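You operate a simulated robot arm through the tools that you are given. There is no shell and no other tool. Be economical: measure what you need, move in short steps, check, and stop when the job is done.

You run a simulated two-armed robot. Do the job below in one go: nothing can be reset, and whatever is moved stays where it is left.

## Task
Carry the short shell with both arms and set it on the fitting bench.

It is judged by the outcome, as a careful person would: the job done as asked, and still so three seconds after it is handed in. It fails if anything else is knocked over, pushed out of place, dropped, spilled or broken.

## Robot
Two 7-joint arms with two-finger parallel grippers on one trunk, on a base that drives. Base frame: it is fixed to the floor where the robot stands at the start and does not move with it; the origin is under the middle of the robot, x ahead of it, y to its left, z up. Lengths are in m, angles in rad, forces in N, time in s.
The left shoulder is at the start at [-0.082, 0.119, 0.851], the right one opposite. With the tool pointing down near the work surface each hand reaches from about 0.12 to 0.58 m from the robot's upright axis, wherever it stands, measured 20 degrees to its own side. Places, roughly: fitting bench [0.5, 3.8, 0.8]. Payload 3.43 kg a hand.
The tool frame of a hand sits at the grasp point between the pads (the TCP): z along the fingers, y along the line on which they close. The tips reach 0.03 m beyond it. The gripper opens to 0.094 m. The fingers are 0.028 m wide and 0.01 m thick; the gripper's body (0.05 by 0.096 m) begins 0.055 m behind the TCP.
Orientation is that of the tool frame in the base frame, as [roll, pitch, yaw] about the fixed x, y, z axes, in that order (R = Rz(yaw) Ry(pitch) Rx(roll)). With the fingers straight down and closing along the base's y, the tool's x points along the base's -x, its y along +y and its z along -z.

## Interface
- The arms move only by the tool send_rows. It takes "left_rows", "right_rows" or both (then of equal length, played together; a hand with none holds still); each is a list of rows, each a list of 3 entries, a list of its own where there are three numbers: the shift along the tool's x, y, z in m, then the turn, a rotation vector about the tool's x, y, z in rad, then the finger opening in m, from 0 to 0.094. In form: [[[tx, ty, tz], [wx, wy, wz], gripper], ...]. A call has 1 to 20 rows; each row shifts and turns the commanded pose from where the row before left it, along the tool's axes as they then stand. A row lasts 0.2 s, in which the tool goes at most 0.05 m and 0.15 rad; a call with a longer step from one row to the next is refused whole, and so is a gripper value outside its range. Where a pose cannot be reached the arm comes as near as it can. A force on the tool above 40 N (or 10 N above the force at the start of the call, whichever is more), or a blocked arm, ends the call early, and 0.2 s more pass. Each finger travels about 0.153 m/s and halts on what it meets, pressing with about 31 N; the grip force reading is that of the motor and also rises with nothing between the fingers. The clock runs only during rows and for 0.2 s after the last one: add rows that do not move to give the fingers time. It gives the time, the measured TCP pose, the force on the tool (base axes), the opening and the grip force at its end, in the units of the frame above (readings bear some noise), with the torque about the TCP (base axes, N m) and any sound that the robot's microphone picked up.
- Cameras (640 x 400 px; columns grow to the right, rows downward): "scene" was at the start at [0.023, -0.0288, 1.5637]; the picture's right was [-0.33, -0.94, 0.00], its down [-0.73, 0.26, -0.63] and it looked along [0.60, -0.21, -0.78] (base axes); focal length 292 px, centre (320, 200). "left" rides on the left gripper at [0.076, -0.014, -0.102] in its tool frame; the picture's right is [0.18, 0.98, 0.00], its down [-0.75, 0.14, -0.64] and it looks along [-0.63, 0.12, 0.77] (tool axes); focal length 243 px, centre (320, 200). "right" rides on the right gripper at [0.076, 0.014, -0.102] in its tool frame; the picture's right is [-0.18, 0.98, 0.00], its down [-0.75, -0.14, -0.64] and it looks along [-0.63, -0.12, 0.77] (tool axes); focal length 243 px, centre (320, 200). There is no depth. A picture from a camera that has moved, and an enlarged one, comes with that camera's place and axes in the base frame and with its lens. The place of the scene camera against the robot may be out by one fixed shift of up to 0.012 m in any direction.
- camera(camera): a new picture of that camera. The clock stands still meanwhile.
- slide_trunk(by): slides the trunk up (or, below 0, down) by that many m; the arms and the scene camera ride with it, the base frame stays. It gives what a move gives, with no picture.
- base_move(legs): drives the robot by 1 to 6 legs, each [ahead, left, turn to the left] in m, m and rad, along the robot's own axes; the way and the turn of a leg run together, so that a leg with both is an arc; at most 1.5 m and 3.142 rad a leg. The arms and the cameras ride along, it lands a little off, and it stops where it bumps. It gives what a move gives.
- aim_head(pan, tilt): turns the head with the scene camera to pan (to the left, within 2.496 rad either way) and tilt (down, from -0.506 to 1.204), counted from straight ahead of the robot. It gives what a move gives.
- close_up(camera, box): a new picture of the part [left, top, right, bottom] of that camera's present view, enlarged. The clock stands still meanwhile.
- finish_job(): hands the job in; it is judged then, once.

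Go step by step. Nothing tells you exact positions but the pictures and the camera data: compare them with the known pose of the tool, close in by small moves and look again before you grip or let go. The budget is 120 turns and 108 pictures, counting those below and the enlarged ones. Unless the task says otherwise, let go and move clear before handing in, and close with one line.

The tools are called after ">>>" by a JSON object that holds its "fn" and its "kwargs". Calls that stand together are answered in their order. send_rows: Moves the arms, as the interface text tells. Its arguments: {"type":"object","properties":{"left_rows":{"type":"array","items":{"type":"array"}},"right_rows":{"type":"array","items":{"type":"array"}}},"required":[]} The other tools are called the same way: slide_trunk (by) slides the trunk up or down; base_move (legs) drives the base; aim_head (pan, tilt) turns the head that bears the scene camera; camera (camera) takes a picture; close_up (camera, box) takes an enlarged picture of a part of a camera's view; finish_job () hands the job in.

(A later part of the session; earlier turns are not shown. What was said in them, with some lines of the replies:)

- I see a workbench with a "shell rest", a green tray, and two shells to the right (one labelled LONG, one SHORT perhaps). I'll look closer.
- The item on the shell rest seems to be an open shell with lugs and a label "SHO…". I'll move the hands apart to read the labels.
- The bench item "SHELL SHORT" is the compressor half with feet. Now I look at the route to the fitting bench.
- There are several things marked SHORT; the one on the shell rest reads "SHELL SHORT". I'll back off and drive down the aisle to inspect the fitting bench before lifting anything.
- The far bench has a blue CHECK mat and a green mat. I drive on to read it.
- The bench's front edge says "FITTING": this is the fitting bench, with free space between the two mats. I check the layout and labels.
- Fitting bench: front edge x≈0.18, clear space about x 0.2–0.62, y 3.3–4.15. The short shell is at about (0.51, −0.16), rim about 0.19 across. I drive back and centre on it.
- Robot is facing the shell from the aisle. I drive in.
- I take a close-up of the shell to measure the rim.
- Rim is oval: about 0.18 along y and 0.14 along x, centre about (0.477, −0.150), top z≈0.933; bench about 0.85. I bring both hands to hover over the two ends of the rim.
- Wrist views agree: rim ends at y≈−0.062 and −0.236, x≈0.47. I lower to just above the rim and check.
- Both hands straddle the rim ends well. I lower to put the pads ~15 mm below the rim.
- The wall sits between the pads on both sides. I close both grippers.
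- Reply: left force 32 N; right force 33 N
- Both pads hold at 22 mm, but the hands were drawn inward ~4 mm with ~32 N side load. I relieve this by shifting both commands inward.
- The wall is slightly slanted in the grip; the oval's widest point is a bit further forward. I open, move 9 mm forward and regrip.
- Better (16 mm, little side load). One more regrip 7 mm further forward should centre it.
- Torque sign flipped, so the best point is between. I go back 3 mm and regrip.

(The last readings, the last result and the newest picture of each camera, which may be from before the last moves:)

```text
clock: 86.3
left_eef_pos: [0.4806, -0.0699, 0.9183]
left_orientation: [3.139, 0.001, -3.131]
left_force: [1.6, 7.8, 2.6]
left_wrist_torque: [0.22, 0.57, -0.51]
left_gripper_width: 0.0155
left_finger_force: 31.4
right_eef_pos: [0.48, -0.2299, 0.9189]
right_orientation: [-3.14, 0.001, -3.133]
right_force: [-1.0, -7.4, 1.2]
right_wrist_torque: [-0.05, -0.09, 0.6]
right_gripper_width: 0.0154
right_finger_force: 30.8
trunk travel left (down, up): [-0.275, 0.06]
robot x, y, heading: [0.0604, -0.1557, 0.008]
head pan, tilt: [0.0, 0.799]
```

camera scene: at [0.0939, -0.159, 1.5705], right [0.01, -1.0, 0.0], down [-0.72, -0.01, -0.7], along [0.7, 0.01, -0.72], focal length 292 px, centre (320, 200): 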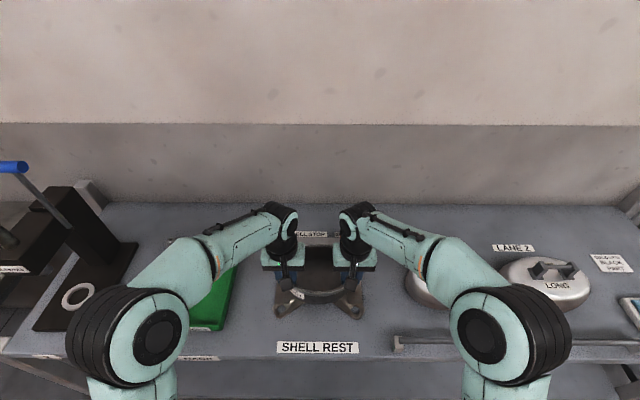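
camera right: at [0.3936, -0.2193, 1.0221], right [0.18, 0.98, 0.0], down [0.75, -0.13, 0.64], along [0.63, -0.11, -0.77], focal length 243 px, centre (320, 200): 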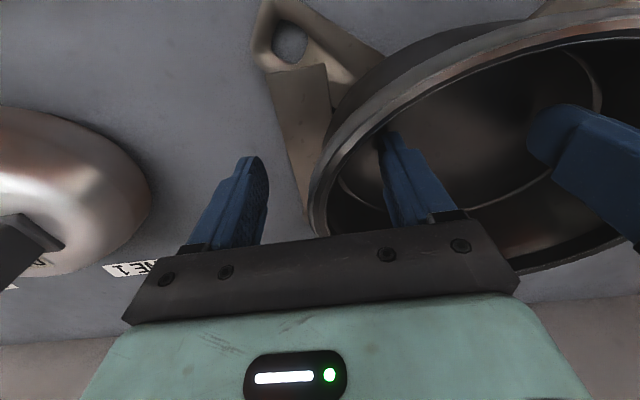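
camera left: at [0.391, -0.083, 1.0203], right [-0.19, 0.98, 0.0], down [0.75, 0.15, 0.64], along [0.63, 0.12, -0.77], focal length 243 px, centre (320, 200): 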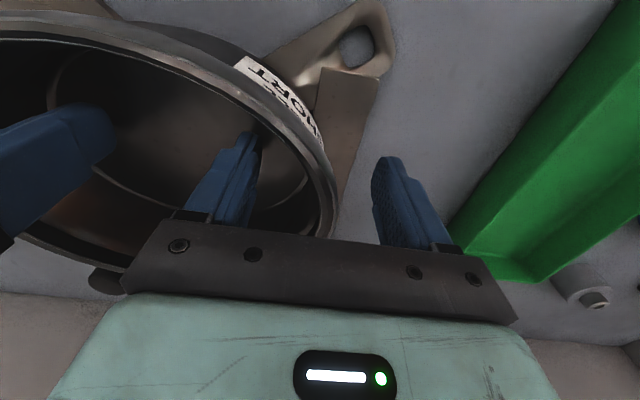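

Grip is centred and calm. I lift both hands 20 mm slowly.

>>> {"fn": "send_rows", "kwargs": {"left_rows": [[[0, 0, -0.004], [0, 0, 0], 0.0], [[0, 0, -0.004], [0, 0, 0], 0.0], [[0, 0, -0.004], [0, 0, 0], 0.0], [[0, 0, -0.004], [0, 0, 0], 0.0], [[0, 0, -0.004], [0, 0, 0], 0.0], [[0, 0, 0], [0, 0, 0], 0.0]], "right_rows": [[[0, 0, -0.004], [0, 0, 0], 0.0], [[0, 0, -0.004], [0, 0, 0], 0.0], [[0, 0, -0.004], [0, 0, 0], 0.0], [[0, 0, -0.004], [0, 0, 0], 0.0], [[0, 0, -0.004], [0, 0, 0], 0.0], [[0, 0, 0], [0, 0, 0], 0.0]]}}

>>> {"fn": "close_up", "kwargs": {"camera": "scene", "box": [220, 200, 420, 350]}}

>>> {"fn": "close_up", "kwargs": {"camera": "left", "box": [160, 100, 480, 300]}}

```text
clock: 87.7
left_eef_pos: [0.4813, -0.0694, 0.9372]
left_orientation: [3.139, -0.002, -3.134]
left_force: [0.2, 8.4, -15.8]
left_wrist_torque: [1.09, -0.24, -0.49]
left_gripper_width: 0.0155
left_finger_force: 30.7
right_eef_pos: [0.4817, -0.2297, 0.9379]
right_orientation: [-3.141, 0.003, -3.135]
right_force: [1.2, -9.1, 0.6]
right_wrist_torque: [0.2, 0.24, 0.4]
right_gripper_width: 0.0156
right_finger_force: 31.1
trunk travel left (down, up): [-0.275, 0.06]
robot x, y, heading: [0.0606, -0.1552, 0.003]
head pan, tilt: [0.0, 0.799]
```

```text
2.67 times, centred on (320, 275) of scene
camera zoom: at [0.0943, -0.1592, 1.5705], right [0.01, -1.0, 0.0], down [-0.72, -0.01, -0.7], along [0.7, 0.01, -0.72], focal length 779 px, centre (320, 0)
```

zoom: 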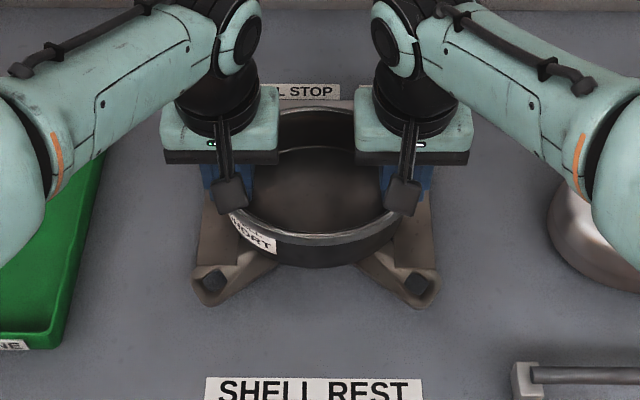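

```text
2.00 times, centred on (320, 200) of left
camera zoom: at [0.4048, -0.0852, 1.0391], right [-0.19, 0.98, 0.0], down [0.75, 0.15, 0.64], along [0.63, 0.13, -0.77], focal length 485 px, centre (320, 200)
```

zoom: 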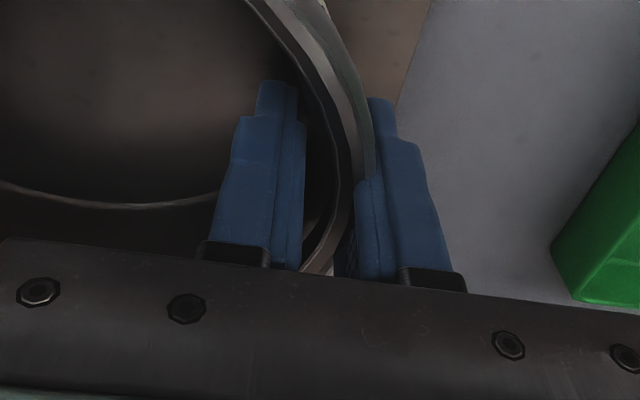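

Left carries 16 N but right almost none, so the right side may have slipped. I look at the right grip.

>>> {"fn": "close_up", "kwargs": {"camera": "right", "box": [160, 100, 480, 300]}}

>>> {"fn": "close_up", "kwargs": {"camera": "scene", "box": [260, 240, 380, 320]}}

```text
2.00 times, centred on (320, 200) of right
camera zoom: at [0.4059, -0.2157, 1.0422], right [0.18, 0.98, 0.0], down [0.75, -0.14, 0.64], along [0.63, -0.11, -0.77], focal length 485 px, centre (320, 200)
```

zoom: 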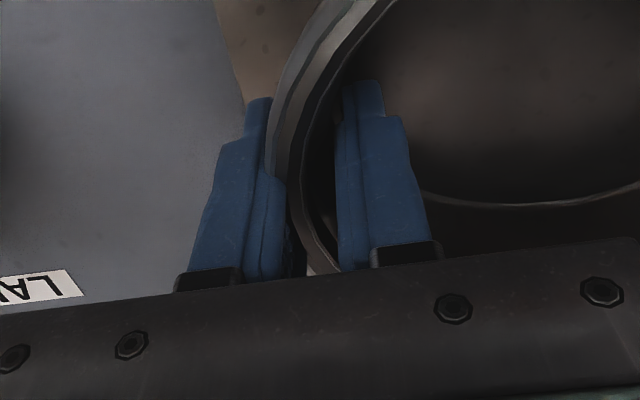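

```text
5.00 times, centred on (320, 280) of scene
camera zoom: at [0.0943, -0.1592, 1.5705], right [0.01, -1.0, 0.0], down [-0.72, -0.01, -0.7], along [0.7, 0.01, -0.72], focal length 1461 px, centre (320, -200)
```

zoom: 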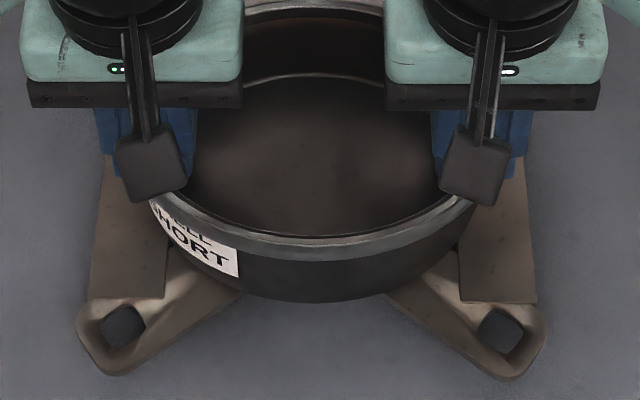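

Forces and torques add up: the shell (~1.7 kg) is fully off the bench, just unevenly shared. I raise the right 1 mm to even it and lift further.

>>> {"fn": "send_rows", "kwargs": {"left_rows": [[[0, 0, 0], [0, 0, 0], 0.0], [[0, 0, 0], [0, 0, 0], 0.0], [[0, 0, -0.008], [0, 0, 0], 0.0], [[0, 0, -0.008], [0, 0, 0], 0.0], [[0, 0, -0.008], [0, 0, 0], 0.0], [[0, 0, -0.008], [0, 0, 0], 0.0], [[0, 0, 0], [0, 0, 0], 0.0]], "right_rows": [[[0, 0, -0.001], [0, 0, 0], 0.0], [[0, 0, 0], [0, 0, 0], 0.0], [[0, 0, -0.008], [0, 0, 0], 0.0], [[0, 0, -0.008], [0, 0, 0], 0.0], [[0, 0, -0.008], [0, 0, 0], 0.0], [[0, 0, -0.008], [0, 0, 0], 0.0], [[0, 0, 0], [0, 0, 0], 0.0]]}}

>>> {"fn": "camera", "kwargs": {"camera": "scene"}}

```text
clock: 89.3
left_eef_pos: [0.4825, -0.0724, 0.9695]
left_orientation: [-3.142, 0.002, -3.133]
left_force: [-0.3, 5.0, -2.6]
left_wrist_torque: [0.09, 0.47, -0.44]
left_gripper_width: 0.0155
left_finger_force: 30.7
right_eef_pos: [0.4808, -0.2327, 0.9706]
right_orientation: [-3.138, -0.005, -3.132]
right_force: [-0.5, -4.6, -11.8]
right_wrist_torque: [-0.9, -0.45, 0.51]
right_gripper_width: 0.0153
right_finger_force: 31.0
trunk travel left (down, up): [-0.275, 0.06]
robot x, y, heading: [0.0597, -0.1573, 0.008]
head pan, tilt: [0.0, 0.799]
```

```text
67 pictures are left
camera scene: at [0.0943, -0.1592, 1.5705], right [0.01, -1.0, 0.0], down [-0.72, -0.01, -0.7], along [0.7, 0.01, -0.72], focal length 292 px, centre (320, 200)
```

scene: 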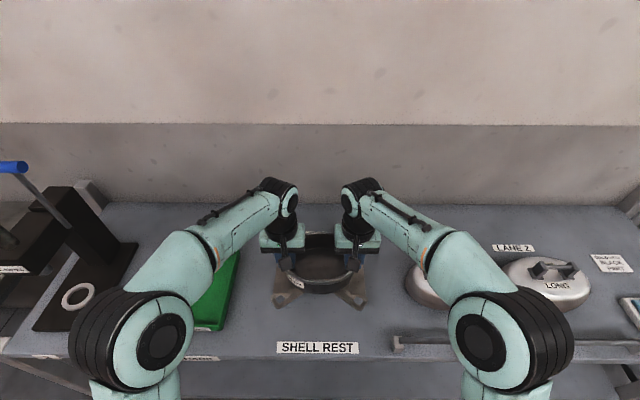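

The shell is up and now shared. I lift another 50 mm, then back away from the bench.

>>> {"fn": "send_rows", "kwargs": {"left_rows": [[[0, 0, -0.01], [0, 0, 0], 0.0], [[0, 0, -0.01], [0, 0, 0], 0.0], [[0, 0, -0.01], [0, 0, 0], 0.0], [[0, 0, -0.01], [0, 0, 0], 0.0], [[0, 0, -0.01], [0, 0, 0], 0.0], [[0, 0, -0.01], [0, 0, 0], 0.0], [[0, 0, 0], [0, 0, 0], 0.0]], "right_rows": [[[0, 0, -0.01], [0, 0, 0], 0.0], [[0, 0, -0.01], [0, 0, 0], 0.0], [[0, 0, -0.01], [0, 0, 0], 0.0], [[0, 0, -0.01], [0, 0, 0], 0.0], [[0, 0, -0.01], [0, 0, 0], 0.0], [[0, 0, -0.01], [0, 0, 0], 0.0], [[0, 0, 0], [0, 0, 0], 0.0]]}}

>>> {"fn": "slide_trunk", "kwargs": {"by": 0.05}}

>>> {"fn": "camera", "kwargs": {"camera": "scene"}}

```text
clock: 90.9
left_eef_pos: [0.4822, -0.0722, 1.0292]
left_orientation: [3.141, -0.001, -3.132]
left_force: [0.4, 7.7, -5.2]
left_wrist_torque: [0.26, -0.4, -0.39]
left_gripper_width: 0.0154
left_finger_force: 31.4
right_eef_pos: [0.4799, -0.2313, 1.0316]
right_orientation: [-3.141, 0.001, -3.134]
right_force: [-0.7, -7.8, -11.0]
right_wrist_torque: [-0.69, 0.33, 0.48]
right_gripper_width: 0.0151
right_finger_force: 30.6
trunk travel left (down, up): [-0.275, 0.06]
robot x, y, heading: [0.06, -0.1551, 0.007]
head pan, tilt: [0.0, 0.799]
```

```text
clock: 91.8
left_eef_pos: [0.4809, -0.0707, 1.0802]
left_orientation: [3.142, 0.0, -3.132]
left_force: [0.3, 9.3, -3.4]
left_wrist_torque: [0.02, 0.53, -0.48]
left_gripper_width: 0.0153
left_finger_force: 31.3
right_eef_pos: [0.4801, -0.23, 1.0803]
right_orientation: [3.141, -0.003, -3.131]
right_force: [-0.6, -8.7, -13.0]
right_wrist_torque: [-0.8, -0.56, 0.49]
right_gripper_width: 0.0153
right_finger_force: 31.2
trunk travel left (down, up): [-0.325, 0.01]
robot x, y, heading: [0.0609, -0.1559, 0.005]
head pan, tilt: [0.0, 0.799]
```

```text
66 pictures are left
camera scene: at [0.093, -0.1592, 1.6248], right [0.01, -1.0, 0.0], down [-0.72, -0.01, -0.7], along [0.7, 0.01, -0.72], focal length 292 px, centre (320, 200)
```

scene: 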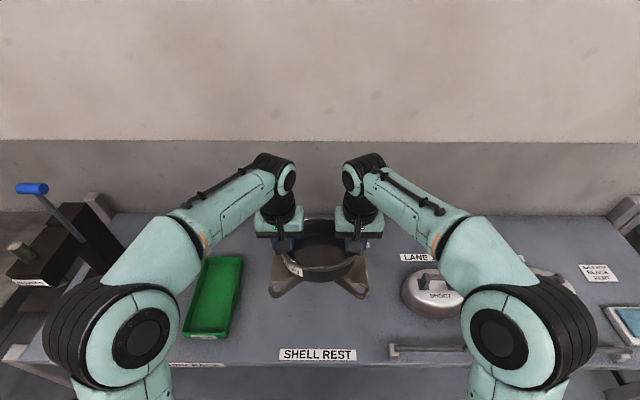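

Shell hangs level and clear. I back straight out.

>>> {"fn": "base_move", "kwargs": {"legs": [[-0.25, 0, 0], [-0.25, 0, 0]]}}

>>> {"fn": "camera", "kwargs": {"camera": "scene"}}

```text
clock: 95.1
left_eef_pos: [-0.0271, -0.0732, 1.08]
left_orientation: [3.142, 0.002, -3.127]
left_force: [-0.3, 9.0, -5.0]
left_wrist_torque: [0.07, 0.14, -0.48]
left_gripper_width: 0.0154
left_finger_force: 30.7
right_eef_pos: [-0.026, -0.2333, 1.0813]
right_orientation: [3.141, 0.0, -3.127]
right_force: [-0.2, -8.4, -11.2]
right_wrist_torque: [-0.65, -0.18, 0.5]
right_gripper_width: 0.0151
right_finger_force: 31.0
trunk travel left (down, up): [-0.325, 0.01]
robot x, y, heading: [-0.4483, -0.1616, 0.014]
head pan, tilt: [0.0, 0.799]
```

```text
65 pictures are left
camera scene: at [-0.4143, -0.1642, 1.625], right [0.02, -1.0, 0.0], down [-0.72, -0.01, -0.7], along [0.7, 0.01, -0.72], focal length 292 px, centre (320, 200)
```

scene: 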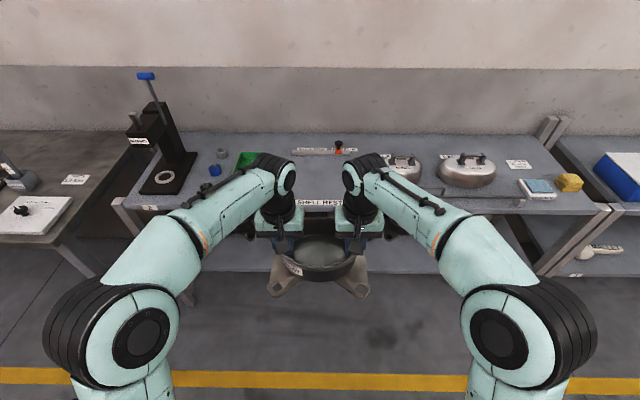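

Grip steady. I now move left along the aisle in legs, checking halfway.

>>> {"fn": "base_move", "kwargs": {"legs": [[0, 1.0, -0.014], [0, 1.0, 0]]}}

>>> {"fn": "camera", "kwargs": {"camera": "scene"}}

```text
clock: 113.0
left_eef_pos: [-0.0634, 1.9497, 1.0793]
left_orientation: [3.141, -0.001, -3.107]
left_force: [1.2, 2.3, -8.2]
left_wrist_torque: [0.05, 0.07, -0.54]
left_gripper_width: 0.0152
left_finger_force: 30.7
right_eef_pos: [-0.0607, 1.7901, 1.0812]
right_orientation: [-3.14, -0.002, -3.108]
right_force: [0.0, -2.6, -8.0]
right_wrist_torque: [-0.09, -0.02, 0.53]
right_gripper_width: 0.0152
right_finger_force: 30.7
trunk travel left (down, up): [-0.325, 0.01]
robot x, y, heading: [-0.4786, 1.854, 0.033]
head pan, tilt: [0.0, 0.799]
```

```text
64 pictures are left
camera scene: at [-0.4494, 1.8523, 1.6248], right [0.03, -1.0, 0.0], down [-0.72, -0.02, -0.7], along [0.7, 0.02, -0.72], focal length 292 px, centre (320, 200)
```

scene: 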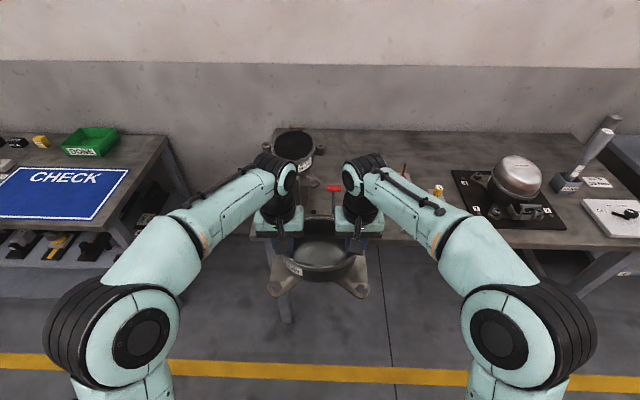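

All good; I continue to y≈3.73.

>>> {"fn": "base_move", "kwargs": {"legs": [[0, 0.95, -0.033], [0, 0.92, 0]]}}

>>> {"fn": "camera", "kwargs": {"camera": "scene"}}

```text
clock: 129.5
left_eef_pos: [-0.1137, 3.7926, 1.0812]
left_orientation: [3.141, -0.001, -3.107]
left_force: [0.0, 1.6, -7.9]
left_wrist_torque: [0.03, -0.03, -0.51]
left_gripper_width: 0.0153
left_finger_force: 31.3
right_eef_pos: [-0.1108, 3.6325, 1.0801]
right_orientation: [-3.141, -0.001, -3.107]
right_force: [-0.1, -1.6, -8.1]
right_wrist_torque: [-0.07, -0.03, 0.5]
right_gripper_width: 0.015
right_finger_force: 30.7
trunk travel left (down, up): [-0.325, 0.01]
robot x, y, heading: [-0.5313, 3.6984, 0.033]
head pan, tilt: [0.0, 0.799]
```

```text
63 pictures are left
camera scene: at [-0.5002, 3.6939, 1.6248], right [0.04, -1.0, 0.0], down [-0.72, -0.03, -0.7], along [0.7, 0.02, -0.72], focal length 292 px, centre (320, 200)
```

scene: 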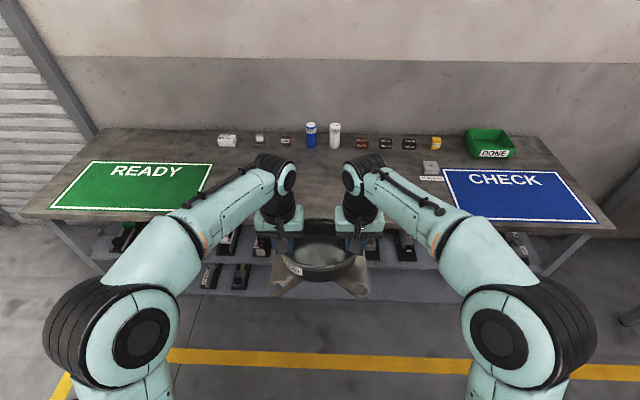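

The bench's free middle is straight ahead. I drive in 0.42 m and re-check the height and clearance.

>>> {"fn": "base_move", "kwargs": {"legs": [[0.25, 0.03, -0.03], [0.17, 0, 0]]}}

>>> {"fn": "aim_head", "kwargs": {"pan": 0, "tilt": 1.0}}

>>> {"fn": "camera", "kwargs": {"camera": "scene"}}

>>> {"fn": "camera", "kwargs": {"camera": "left"}}

>>> {"fn": "camera", "kwargs": {"camera": "right"}}

```text
clock: 132.4
left_eef_pos: [0.3019, 3.8139, 1.079]
left_orientation: [-3.141, -0.001, -3.141]
left_force: [0.0, 0.2, -7.7]
left_wrist_torque: [0.02, -0.01, -0.51]
left_gripper_width: 0.0152
left_finger_force: 30.8
right_eef_pos: [0.2983, 3.6532, 1.081]
right_orientation: [-3.14, -0.001, 3.141]
right_force: [-0.3, 0.0, -8.0]
right_wrist_torque: [-0.02, -0.03, 0.54]
right_gripper_width: 0.0151
right_finger_force: 31.2
trunk travel left (down, up): [-0.325, 0.01]
robot x, y, heading: [-0.1205, 3.7279, -0.003]
head pan, tilt: [0.0, 0.799]
```

```text
clock: 133.1
left_eef_pos: [0.3021, 3.8125, 1.0799]
left_orientation: [3.139, 0.0, 3.141]
left_force: [0.1, -0.2, -8.1]
left_wrist_torque: [0.21, 0.03, -0.52]
left_gripper_width: 0.0151
left_finger_force: 31.0
right_eef_pos: [0.3007, 3.653, 1.081]
right_orientation: [-3.14, 0.0, 3.141]
right_force: [-0.1, -1.4, -8.8]
right_wrist_torque: [-0.17, -0.06, 0.58]
right_gripper_width: 0.0151
right_finger_force: 30.8
trunk travel left (down, up): [-0.325, 0.01]
robot x, y, heading: [-0.1215, 3.7306, -0.001]
head pan, tilt: [0.0, 1.0]
```

```text
62 pictures are left
camera scene: at [-0.0975, 3.7276, 1.6098], right [0.0, -1.0, 0.0], down [-0.84, 0.0, -0.54], along [0.54, 0.0, -0.84], focal length 292 px, centre (320, 200)
```

scene: 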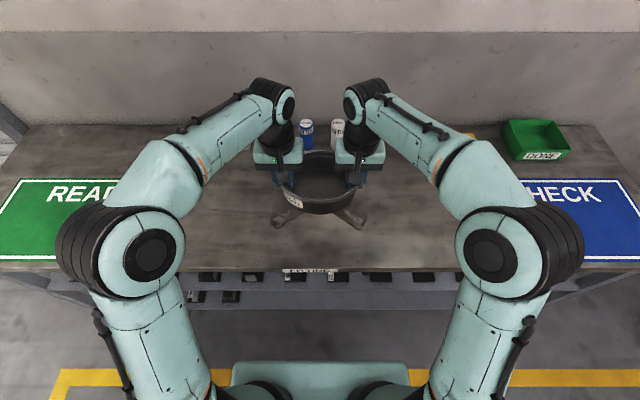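

```text
61 pictures are left
camera left: at [0.2255, 3.7981, 1.1805], right [-0.18, 0.98, 0.0], down [0.75, 0.14, 0.64], along [0.63, 0.12, -0.77], focal length 243 px, centre (320, 200)
```

left: 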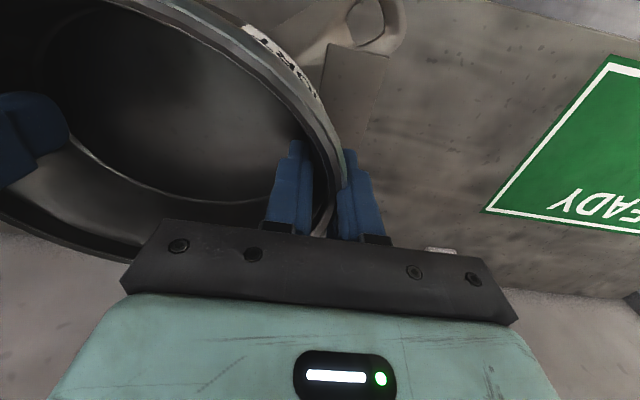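

```text
60 pictures are left
camera right: at [0.2249, 3.6672, 1.1847], right [0.18, 0.98, 0.0], down [0.76, -0.14, 0.64], along [0.63, -0.12, -0.77], focal length 243 px, centre (320, 200)
```

right: 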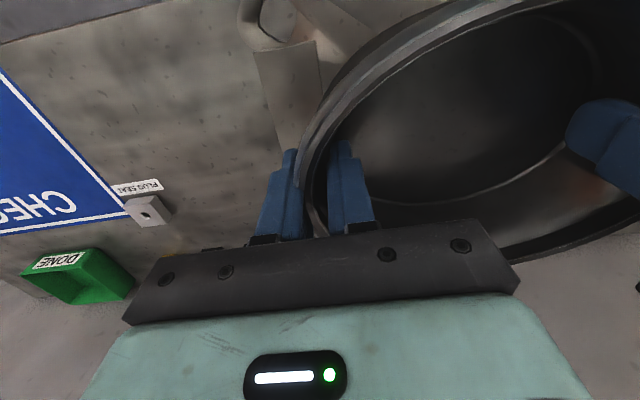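

Bench top measures z≈0.795; edge x≈0.185, shell now centred at (0.30, 3.73). I move it about 0.11 m further over the bench (base 5 cm, arms 6 cm).

>>> {"fn": "base_move", "kwargs": {"legs": [[0.05, 0, 0]]}}

>>> {"fn": "send_rows", "kwargs": {"left_rows": [[[-0.01, 0, 0], [0, 0, 0], 0.0], [[-0.01, 0, 0], [0, 0, 0], 0.0], [[-0.01, 0, 0], [0, 0, 0], 0.0], [[-0.01, 0, 0], [0, 0, 0], 0.0], [[-0.01, 0, 0], [0, 0, 0], 0.0], [[-0.01, 0, 0], [0, 0, 0], 0.0], [[0, 0, 0], [0, 0, 0], 0.0]], "right_rows": [[[-0.01, 0, 0], [0, 0, 0], 0.0], [[-0.01, 0, 0], [0, 0, 0], 0.0], [[-0.01, 0, 0], [0, 0, 0], 0.0], [[-0.01, 0, 0], [0, 0, 0], 0.0], [[-0.01, 0, 0], [0, 0, 0], 0.0], [[-0.01, 0, 0], [0, 0, 0], 0.0], [[0, 0, 0], [0, 0, 0], 0.0]]}}

>>> {"fn": "slide_trunk", "kwargs": {"by": -0.12}}

>>> {"fn": "camera", "kwargs": {"camera": "scene"}}

```text
clock: 134.0
left_eef_pos: [0.3467, 3.8125, 1.0797]
left_orientation: [3.141, 0.001, -3.14]
left_force: [0.4, 0.2, -8.1]
left_wrist_torque: [-0.06, 0.01, -0.48]
left_gripper_width: 0.015
left_finger_force: 31.2
right_eef_pos: [0.3464, 3.6532, 1.079]
right_orientation: [-3.139, -0.002, -3.141]
right_force: [0.0, -1.1, -8.2]
right_wrist_torque: [0.04, -0.05, 0.51]
right_gripper_width: 0.0151
right_finger_force: 30.8
trunk travel left (down, up): [-0.325, 0.01]
robot x, y, heading: [-0.0753, 3.7297, 0.004]
head pan, tilt: [0.0, 1.0]
```

```text
clock: 135.6
left_eef_pos: [0.4096, 3.8133, 1.0796]
left_orientation: [-3.141, -0.003, 3.141]
left_force: [-1.6, -0.8, -5.0]
left_wrist_torque: [-0.07, 0.14, -0.54]
left_gripper_width: 0.0152
left_finger_force: 30.5
right_eef_pos: [0.4073, 3.6549, 1.0804]
right_orientation: [-3.141, -0.002, -3.139]
right_force: [1.0, 1.8, -10.7]
right_wrist_torque: [-0.27, -0.19, 0.38]
right_gripper_width: 0.0151
right_finger_force: 31.0
trunk travel left (down, up): [-0.325, 0.01]
robot x, y, heading: [-0.0725, 3.7301, -0.0]
head pan, tilt: [0.0, 1.0]
```

```text
clock: 137.1
left_eef_pos: [0.4108, 3.8134, 0.9601]
left_orientation: [3.141, -0.002, -3.14]
left_force: [0.1, 1.1, -7.9]
left_wrist_torque: [0.08, -0.2, -0.48]
left_gripper_width: 0.015
left_finger_force: 31.5
right_eef_pos: [0.4077, 3.6524, 0.9604]
right_orientation: [-3.139, -0.001, -3.138]
right_force: [-0.3, -1.2, -7.9]
right_wrist_torque: [-0.08, 0.18, 0.55]
right_gripper_width: 0.0149
right_finger_force: 30.9
trunk travel left (down, up): [-0.205, 0.13]
robot x, y, heading: [-0.0746, 3.7281, 0.002]
head pan, tilt: [0.0, 1.0]
```

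```text
59 pictures are left
camera scene: at [-0.0475, 3.7277, 1.4846], right [0.0, -1.0, 0.0], down [-0.84, 0.0, -0.54], along [0.54, 0.0, -0.84], focal length 292 px, centre (320, 200)
```

scene: 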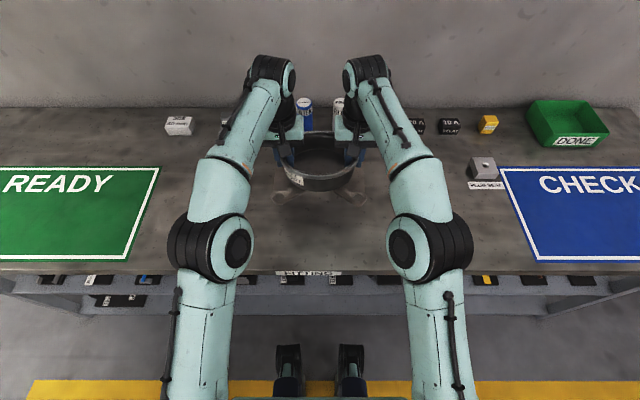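

Shell is at (0.41, 3.73), well clear of the mats and items. To keep the elbows high over the edge, I raise the trunk 5 cm and do the lowering with the arms.

>>> {"fn": "slide_trunk", "kwargs": {"by": 0.05}}

>>> {"fn": "send_rows", "kwargs": {"left_rows": [[[0, 0, 0.01], [0, 0, 0], 0.0], [[0, 0, 0.01], [0, 0, 0], 0.0], [[0, 0, 0.01], [0, 0, 0], 0.0], [[0, 0, 0.01], [0, 0, 0], 0.0], [[0, 0, 0.01], [0, 0, 0], 0.0], [[0, 0, 0.01], [0, 0, 0], 0.0], [[0, 0, 0.01], [0, 0, 0], 0.0], [[0, 0, 0.01], [0, 0, 0], 0.0], [[0, 0, 0.01], [0, 0, 0], 0.0], [[0, 0, 0], [0, 0, 0], 0.0]], "right_rows": [[[0, 0, 0.01], [0, 0, 0], 0.0], [[0, 0, 0.01], [0, 0, 0], 0.0], [[0, 0, 0.01], [0, 0, 0], 0.0], [[0, 0, 0.01], [0, 0, 0], 0.0], [[0, 0, 0.01], [0, 0, 0], 0.0], [[0, 0, 0.01], [0, 0, 0], 0.0], [[0, 0, 0.01], [0, 0, 0], 0.0], [[0, 0, 0.01], [0, 0, 0], 0.0], [[0, 0, 0.01], [0, 0, 0], 0.0], [[0, 0, 0], [0, 0, 0], 0.0]]}}

>>> {"fn": "camera", "kwargs": {"camera": "scene"}}

>>> {"fn": "camera", "kwargs": {"camera": "left"}}

```text
clock: 138.1
left_eef_pos: [0.4093, 3.8142, 1.0097]
left_orientation: [-3.141, -0.002, -3.14]
left_force: [0.1, -0.5, -6.9]
left_wrist_torque: [-0.06, -0.06, -0.51]
left_gripper_width: 0.015
left_finger_force: 31.0
right_eef_pos: [0.4074, 3.6531, 1.0107]
right_orientation: [-3.141, -0.001, 3.141]
right_force: [0.6, -1.2, -9.0]
right_wrist_torque: [-0.01, 0.07, 0.49]
right_gripper_width: 0.0149
right_finger_force: 31.0
trunk travel left (down, up): [-0.255, 0.08]
robot x, y, heading: [-0.0724, 3.7332, 0.0]
head pan, tilt: [0.0, 1.0]
```

```text
clock: 140.2
left_eef_pos: [0.4099, 3.8139, 0.9202]
left_orientation: [-3.141, -0.001, 3.14]
left_force: [-1.2, -3.3, -4.4]
left_wrist_torque: [-0.12, -0.19, -0.48]
left_gripper_width: 0.0151
left_finger_force: 31.1
right_eef_pos: [0.4077, 3.6538, 0.921]
right_orientation: [-3.141, -0.001, -3.141]
right_force: [1.4, 2.5, -9.8]
right_wrist_torque: [-0.31, 0.19, 0.31]
right_gripper_width: 0.015
right_finger_force: 31.1
trunk travel left (down, up): [-0.255, 0.08]
robot x, y, heading: [-0.0722, 3.7318, 0.003]
head pan, tilt: [0.0, 1.0]
```

```text
58 pictures are left
camera scene: at [-0.049, 3.7276, 1.534], right [0.0, -1.0, 0.0], down [-0.84, 0.0, -0.54], along [0.54, 0.0, -0.84], focal length 292 px, centre (320, 200)
```

scene: 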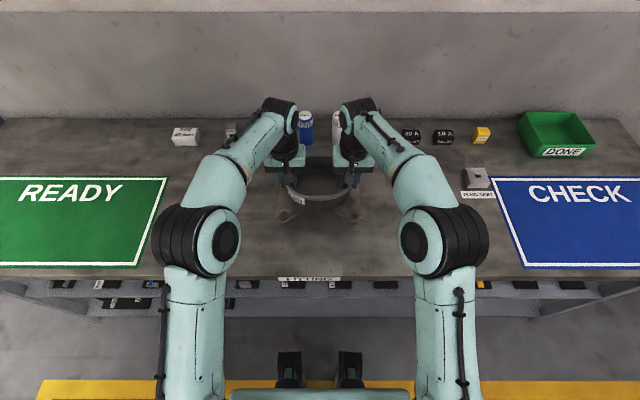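

```text
57 pictures are left
camera left: at [0.3336, 3.7992, 1.0214], right [-0.18, 0.98, 0.0], down [0.75, 0.14, 0.64], along [0.63, 0.12, -0.77], focal length 243 px, centre (320, 200)
```

left: 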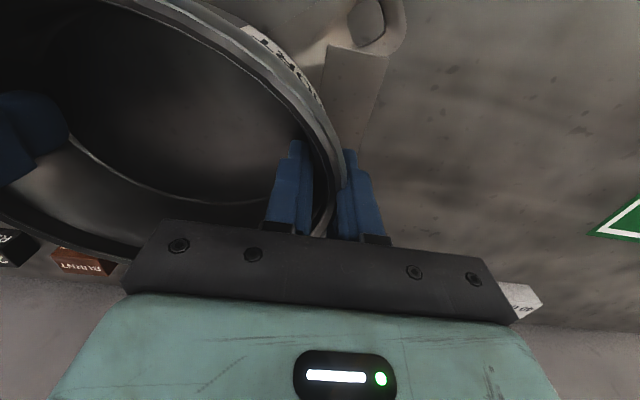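

About 55 mm to go by estimate; I lower 40 mm and check forces.

>>> {"fn": "send_rows", "kwargs": {"left_rows": [[[0, 0, 0.006], [0, 0, 0], 0.0], [[0, 0, 0.006], [0, 0, 0], 0.0], [[0, 0, 0.006], [0, 0, 0], 0.0], [[0, 0, 0.006], [0, 0, 0], 0.0], [[0, 0, 0.006], [0, 0, 0], 0.0], [[0, 0, 0.006], [0, 0, 0], 0.0], [[0, 0, 0.003], [0, 0, 0], 0.0], [[0, 0, 0], [0, 0, 0], 0.0]], "right_rows": [[[0, 0, 0.006], [0, 0, 0], 0.0], [[0, 0, 0.006], [0, 0, 0], 0.0], [[0, 0, 0.006], [0, 0, 0], 0.0], [[0, 0, 0.006], [0, 0, 0], 0.0], [[0, 0, 0.006], [0, 0, 0], 0.0], [[0, 0, 0.006], [0, 0, 0], 0.0], [[0, 0, 0.003], [0, 0, 0], 0.0], [[0, 0, 0], [0, 0, 0], 0.0]]}}

>>> {"fn": "camera", "kwargs": {"camera": "left"}}

>>> {"fn": "close_up", "kwargs": {"camera": "scene", "box": [240, 130, 400, 290]}}

```text
clock: 142.1
left_eef_pos: [0.4087, 3.8129, 0.8801]
left_orientation: [3.14, -0.002, -3.141]
left_force: [-3.0, -9.3, -2.9]
left_wrist_torque: [-0.01, 0.33, -0.52]
left_gripper_width: 0.0149
left_finger_force: 30.7
right_eef_pos: [0.4065, 3.6534, 0.881]
right_orientation: [3.141, 0.0, -3.14]
right_force: [3.1, 9.6, -12.6]
right_wrist_torque: [-0.85, -0.32, 0.17]
right_gripper_width: 0.0148
right_finger_force: 30.7
trunk travel left (down, up): [-0.255, 0.08]
robot x, y, heading: [-0.0698, 3.7314, 0.005]
head pan, tilt: [0.0, 1.0]
```

```text
56 pictures are left
camera left: at [0.3324, 3.7982, 0.9813], right [-0.18, 0.98, 0.0], down [0.75, 0.14, 0.64], along [0.63, 0.12, -0.77], focal length 243 px, centre (320, 200)
```

left: 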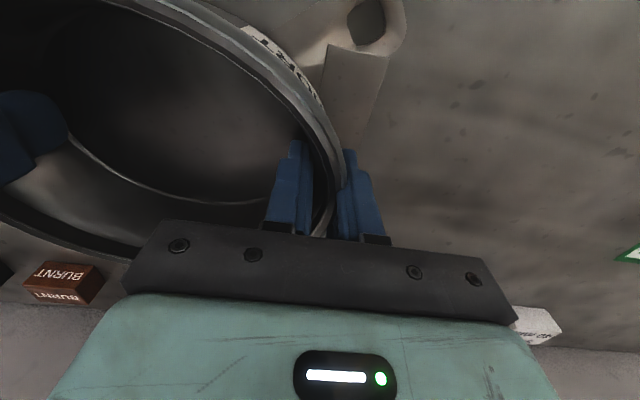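

```text
2.50 times, centred on (320, 210) of scene
camera zoom: at [-0.049, 3.7277, 1.534], right [0.0, -1.0, 0.0], down [-0.84, 0.0, -0.54], along [0.54, 0.0, -0.84], focal length 730 px, centre (320, 175)
```

zoom: 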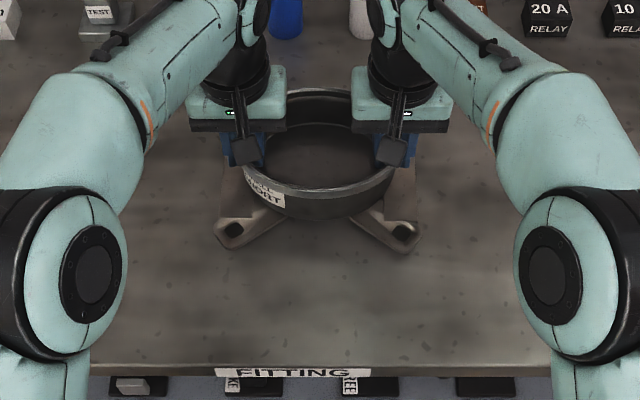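

Still hanging (total ≈15 N). I lower in 2 mm steps.

>>> {"fn": "send_rows", "kwargs": {"left_rows": [[[0, 0, 0.002], [0, 0, 0], 0.0], [[0, 0, 0.002], [0, 0, 0], 0.0], [[0, 0, 0.002], [0, 0, 0], 0.0], [[0, 0, 0.002], [0, 0, 0], 0.0], [[0, 0, 0], [0, 0, 0], 0.0]], "right_rows": [[[0, 0, 0.002], [0, 0, 0], 0.0], [[0, 0, 0.002], [0, 0, 0], 0.0], [[0, 0, 0.002], [0, 0, 0], 0.0], [[0, 0, 0.002], [0, 0, 0], 0.0], [[0, 0, 0], [0, 0, 0], 0.0]]}}

```text
clock: 143.2
left_eef_pos: [0.4087, 3.8132, 0.873]
left_orientation: [3.141, -0.003, -3.141]
left_force: [-2.1, -8.0, -4.4]
left_wrist_torque: [0.0, -0.41, -0.47]
left_gripper_width: 0.0151
left_finger_force: 30.9
right_eef_pos: [0.4068, 3.6525, 0.8723]
right_orientation: [-3.139, -0.003, -3.141]
right_force: [3.1, 8.2, -10.8]
right_wrist_torque: [-0.5, 0.38, 0.15]
right_gripper_width: 0.0149
right_finger_force: 31.0
trunk travel left (down, up): [-0.255, 0.08]
robot x, y, heading: [-0.07, 3.7292, -0.0]
head pan, tilt: [0.0, 1.0]
```

>>> {"fn": "send_rows", "kwargs": {"left_rows": [[[0, 0, 0.002], [0, 0, 0], 0.0], [[0, 0, 0.002], [0, 0, 0], 0.0], [[0, 0, 0.0015], [0, 0, 0], 0.0], [[0, 0, 0], [0, 0, 0], 0.0]], "right_rows": [[[0, 0, 0.002], [0, 0, 0], 0.0], [[0, 0, 0.002], [0, 0, 0], 0.0], [[0, 0, 0.0015], [0, 0, 0], 0.0], [[0, 0, 0], [0, 0, 0], 0.0]]}}

```text
clock: 144.2
left_eef_pos: [0.4083, 3.8124, 0.8695]
left_orientation: [-3.14, 0.002, -3.14]
left_force: [-6.6, -3.6, 16.3]
left_wrist_torque: [0.32, 0.48, -0.5]
left_gripper_width: 0.0151
left_finger_force: 30.8
right_eef_pos: [0.4067, 3.6521, 0.8703]
right_orientation: [-3.139, 0.001, 3.141]
right_force: [7.1, 3.3, -2.7]
right_wrist_torque: [-0.07, 0.79, 0.18]
right_gripper_width: 0.015
right_finger_force: 30.9
trunk travel left (down, up): [-0.255, 0.08]
robot x, y, heading: [-0.0707, 3.7299, 0.001]
head pan, tilt: [0.0, 1.0]
```

The shell has touched down (upward reaction on the left). I balance: left up 1.5 mm, right down 1 mm.

>>> {"fn": "send_rows", "kwargs": {"left_rows": [[[0, 0, -0.0015], [0, 0, 0], 0.0], [[0, 0, 0], [0, 0, 0], 0.0]], "right_rows": [[[0, 0, 0.0005], [0, 0, 0], 0.0], [[0, 0, 0], [0, 0, 0], 0.0]]}}

>>> {"fn": "close_up", "kwargs": {"camera": "left", "box": [240, 0, 480, 150]}}

>>> {"fn": "close_up", "kwargs": {"camera": "right", "box": [160, 0, 400, 150]}}

```text
clock: 144.8
left_eef_pos: [0.4093, 3.813, 0.8691]
left_orientation: [3.139, 0.002, -3.139]
left_force: [0.6, -2.8, 6.3]
left_wrist_torque: [0.03, -0.27, -0.42]
left_gripper_width: 0.015
left_finger_force: 30.9
right_eef_pos: [0.4065, 3.6527, 0.869]
right_orientation: [-3.141, -0.001, -3.141]
right_force: [-2.1, -0.2, 2.6]
right_wrist_torque: [0.01, -1.01, 0.16]
right_gripper_width: 0.0151
right_finger_force: 31.0
trunk travel left (down, up): [-0.255, 0.08]
robot x, y, heading: [-0.0694, 3.7299, 0.001]
head pan, tilt: [0.0, 1.0]
```

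```text
2.67 times, centred on (360, 75) of left
camera zoom: at [0.3315, 3.7979, 0.9693], right [-0.19, 0.98, 0.0], down [0.75, 0.14, 0.64], along [0.63, 0.12, -0.77], focal length 647 px, centre (213, 533)
```

zoom: 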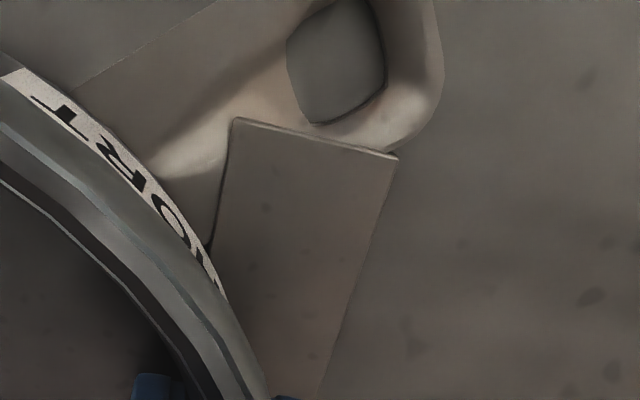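

```text
2.67 times, centred on (280, 75) of right
camera zoom: at [0.3309, 3.6669, 0.9736], right [0.18, 0.98, 0.0], down [0.75, -0.14, 0.64], along [0.63, -0.12, -0.77], focal length 647 px, centre (427, 533)
```

zoom: 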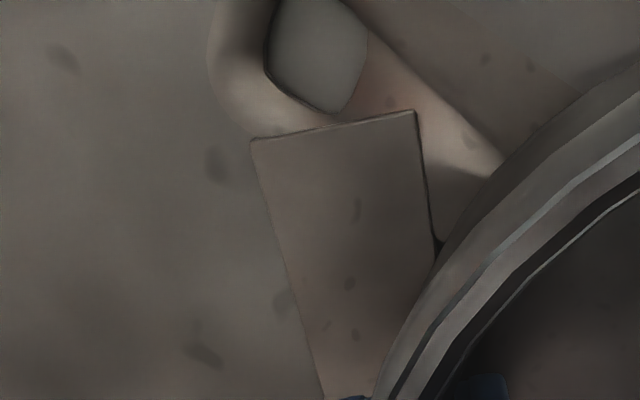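

The shell rests fully on the bench with light reaction on both hands. I open both grippers.

>>> {"fn": "send_rows", "kwargs": {"left_rows": [[[0, 0, 0], [0, 0, 0], 0.03], [[0, 0, 0], [0, 0, 0], 0.06], [[0, 0, 0], [0, 0, 0], 0.06], [[0, 0, 0], [0, 0, 0], 0.06]], "right_rows": [[[0, 0, 0], [0, 0, 0], 0.03], [[0, 0, 0], [0, 0, 0], 0.06], [[0, 0, 0], [0, 0, 0], 0.06], [[0, 0, 0], [0, 0, 0], 0.06]]}}

>>> {"fn": "camera", "kwargs": {"camera": "left"}}

>>> {"fn": "camera", "kwargs": {"camera": "right"}}

```text
clock: 145.8
left_eef_pos: [0.4094, 3.8132, 0.8668]
left_orientation: [-3.14, -0.001, -3.14]
left_force: [-0.6, 0.2, 0.1]
left_wrist_torque: [0.04, 0.01, 0.03]
left_gripper_width: 0.0598
left_finger_force: 0.0
right_eef_pos: [0.4069, 3.6527, 0.8693]
right_orientation: [3.141, -0.002, -3.139]
right_force: [-0.2, -0.4, 1.1]
right_wrist_torque: [0.01, 0.04, -0.02]
right_gripper_width: 0.0598
right_finger_force: 0.1
trunk travel left (down, up): [-0.255, 0.08]
robot x, y, heading: [-0.0726, 3.7272, 0.004]
head pan, tilt: [0.0, 1.0]
```

```text
52 pictures are left
camera left: at [0.3319, 3.7981, 0.9691], right [-0.19, 0.98, 0.0], down [0.75, 0.14, 0.64], along [0.63, 0.12, -0.77], focal length 243 px, centre (320, 200)
```

left: 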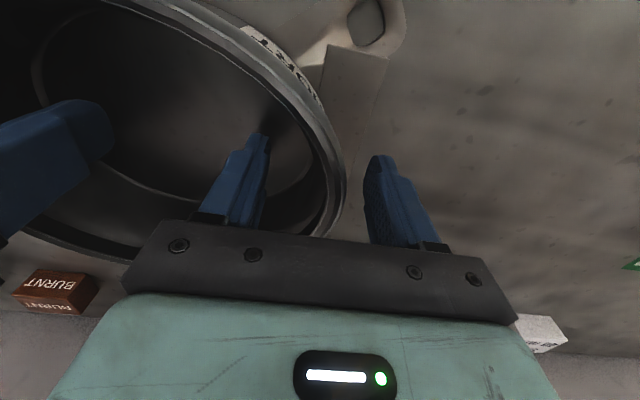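

```text
51 pictures are left
camera right: at [0.3315, 3.6677, 0.9727], right [0.18, 0.98, 0.0], down [0.75, -0.14, 0.64], along [0.63, -0.12, -0.77], focal length 243 px, centre (320, 200)
```

right: 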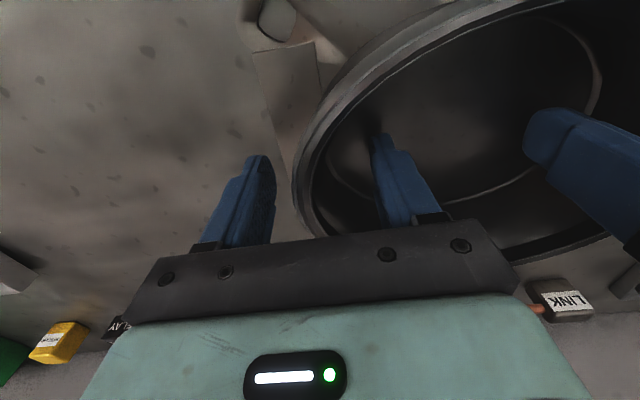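

Both hands are free of the rim. I raise them straight up.

>>> {"fn": "send_rows", "kwargs": {"left_rows": [[[0, 0, -0.01], [0, 0, 0], 0.06], [[0, 0, -0.02], [0, 0, 0], 0.06], [[0, 0, -0.03], [0, 0, 0], 0.06], [[0, 0, -0.03], [0, 0, 0], 0.06], [[0, 0, -0.03], [0, 0, 0], 0.06], [[0, 0, -0.03], [0, 0, 0], 0.06]], "right_rows": [[[0, 0, -0.01], [0, 0, 0], 0.06], [[0, 0, -0.02], [0, 0, 0], 0.06], [[0, 0, -0.03], [0, 0, 0], 0.06], [[0, 0, -0.03], [0, 0, 0], 0.06], [[0, 0, -0.03], [0, 0, 0], 0.06], [[0, 0, -0.03], [0, 0, 0], 0.06]]}}

>>> {"fn": "base_move", "kwargs": {"legs": [[-0.3, 0, 0]]}}

>>> {"fn": "aim_head", "kwargs": {"pan": 0, "tilt": 0.75}}

>>> {"fn": "camera", "kwargs": {"camera": "scene"}}

```text
clock: 147.2
left_eef_pos: [0.4086, 3.8134, 1.0209]
left_orientation: [3.141, -0.002, 3.141]
left_force: [0.1, 0.7, -0.2]
left_wrist_torque: [-0.01, 0.02, 0.02]
left_gripper_width: 0.0603
left_finger_force: 0.0
right_eef_pos: [0.4071, 3.6568, 1.0179]
right_orientation: [-3.14, 0.0, -3.141]
right_force: [0.3, -0.4, -0.6]
right_wrist_torque: [0.01, -0.04, 0.05]
right_gripper_width: 0.0598
right_finger_force: 0.0
trunk travel left (down, up): [-0.255, 0.08]
robot x, y, heading: [-0.0707, 3.7312, 0.001]
head pan, tilt: [0.0, 1.0]
```

```text
clock: 149.3
left_eef_pos: [0.1093, 3.8132, 1.0201]
left_orientation: [3.141, 0.001, -3.139]
left_force: [-0.4, -0.3, 0.3]
left_wrist_torque: [0.0, -0.01, 0.01]
left_gripper_width: 0.0602
left_finger_force: 0.0
right_eef_pos: [0.1068, 3.6549, 1.0175]
right_orientation: [-3.141, -0.002, -3.139]
right_force: [0.5, 0.7, -0.1]
right_wrist_torque: [-0.01, -0.02, 0.01]
right_gripper_width: 0.0601
right_finger_force: 0.1
trunk travel left (down, up): [-0.255, 0.08]
robot x, y, heading: [-0.3707, 3.7302, 0.005]
head pan, tilt: [0.0, 1.0]
```

```text
clock: 150.1
left_eef_pos: [0.1091, 3.8134, 1.0214]
left_orientation: [3.141, 0.0, -3.14]
left_force: [0.0, 0.1, 1.0]
left_wrist_torque: [-0.03, -0.05, -0.01]
left_gripper_width: 0.0602
left_finger_force: 0.0
right_eef_pos: [0.1086, 3.6553, 1.0161]
right_orientation: [-3.14, -0.004, -3.14]
right_force: [0.3, -0.4, 0.4]
right_wrist_torque: [0.0, 0.0, -0.03]
right_gripper_width: 0.0601
right_finger_force: 0.0
trunk travel left (down, up): [-0.255, 0.08]
robot x, y, heading: [-0.3701, 3.734, 0.001]
head pan, tilt: [0.0, 0.75]
```

```text
50 pictures are left
camera scene: at [-0.3364, 3.7272, 1.5531], right [0.0, -1.0, 0.0], down [-0.68, 0.0, -0.73], along [0.73, 0.0, -0.68], focal length 292 px, centre (320, 200)
```

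scene: 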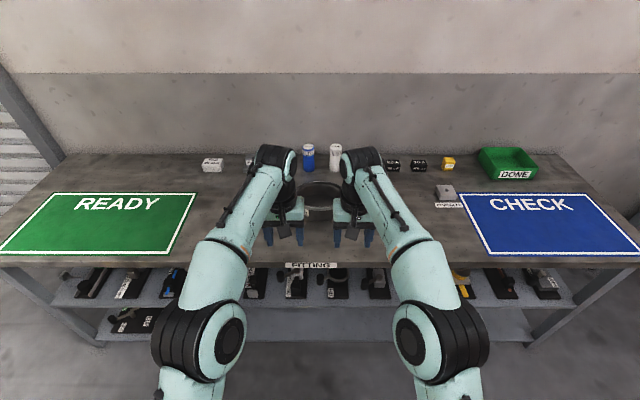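

The shell sits on the fitting bench upright; nothing else has moved and both hands are clear. I hand the job in.

>>> {"fn": "finish_job", "kwargs": {}}

```text
The job is handed in.
```

The short shell was carried with both arms and now stands in the clear middle of the fitting bench, between the READY and CHECK mats; both hands are released and clear, and I saw nothing else disturbed.
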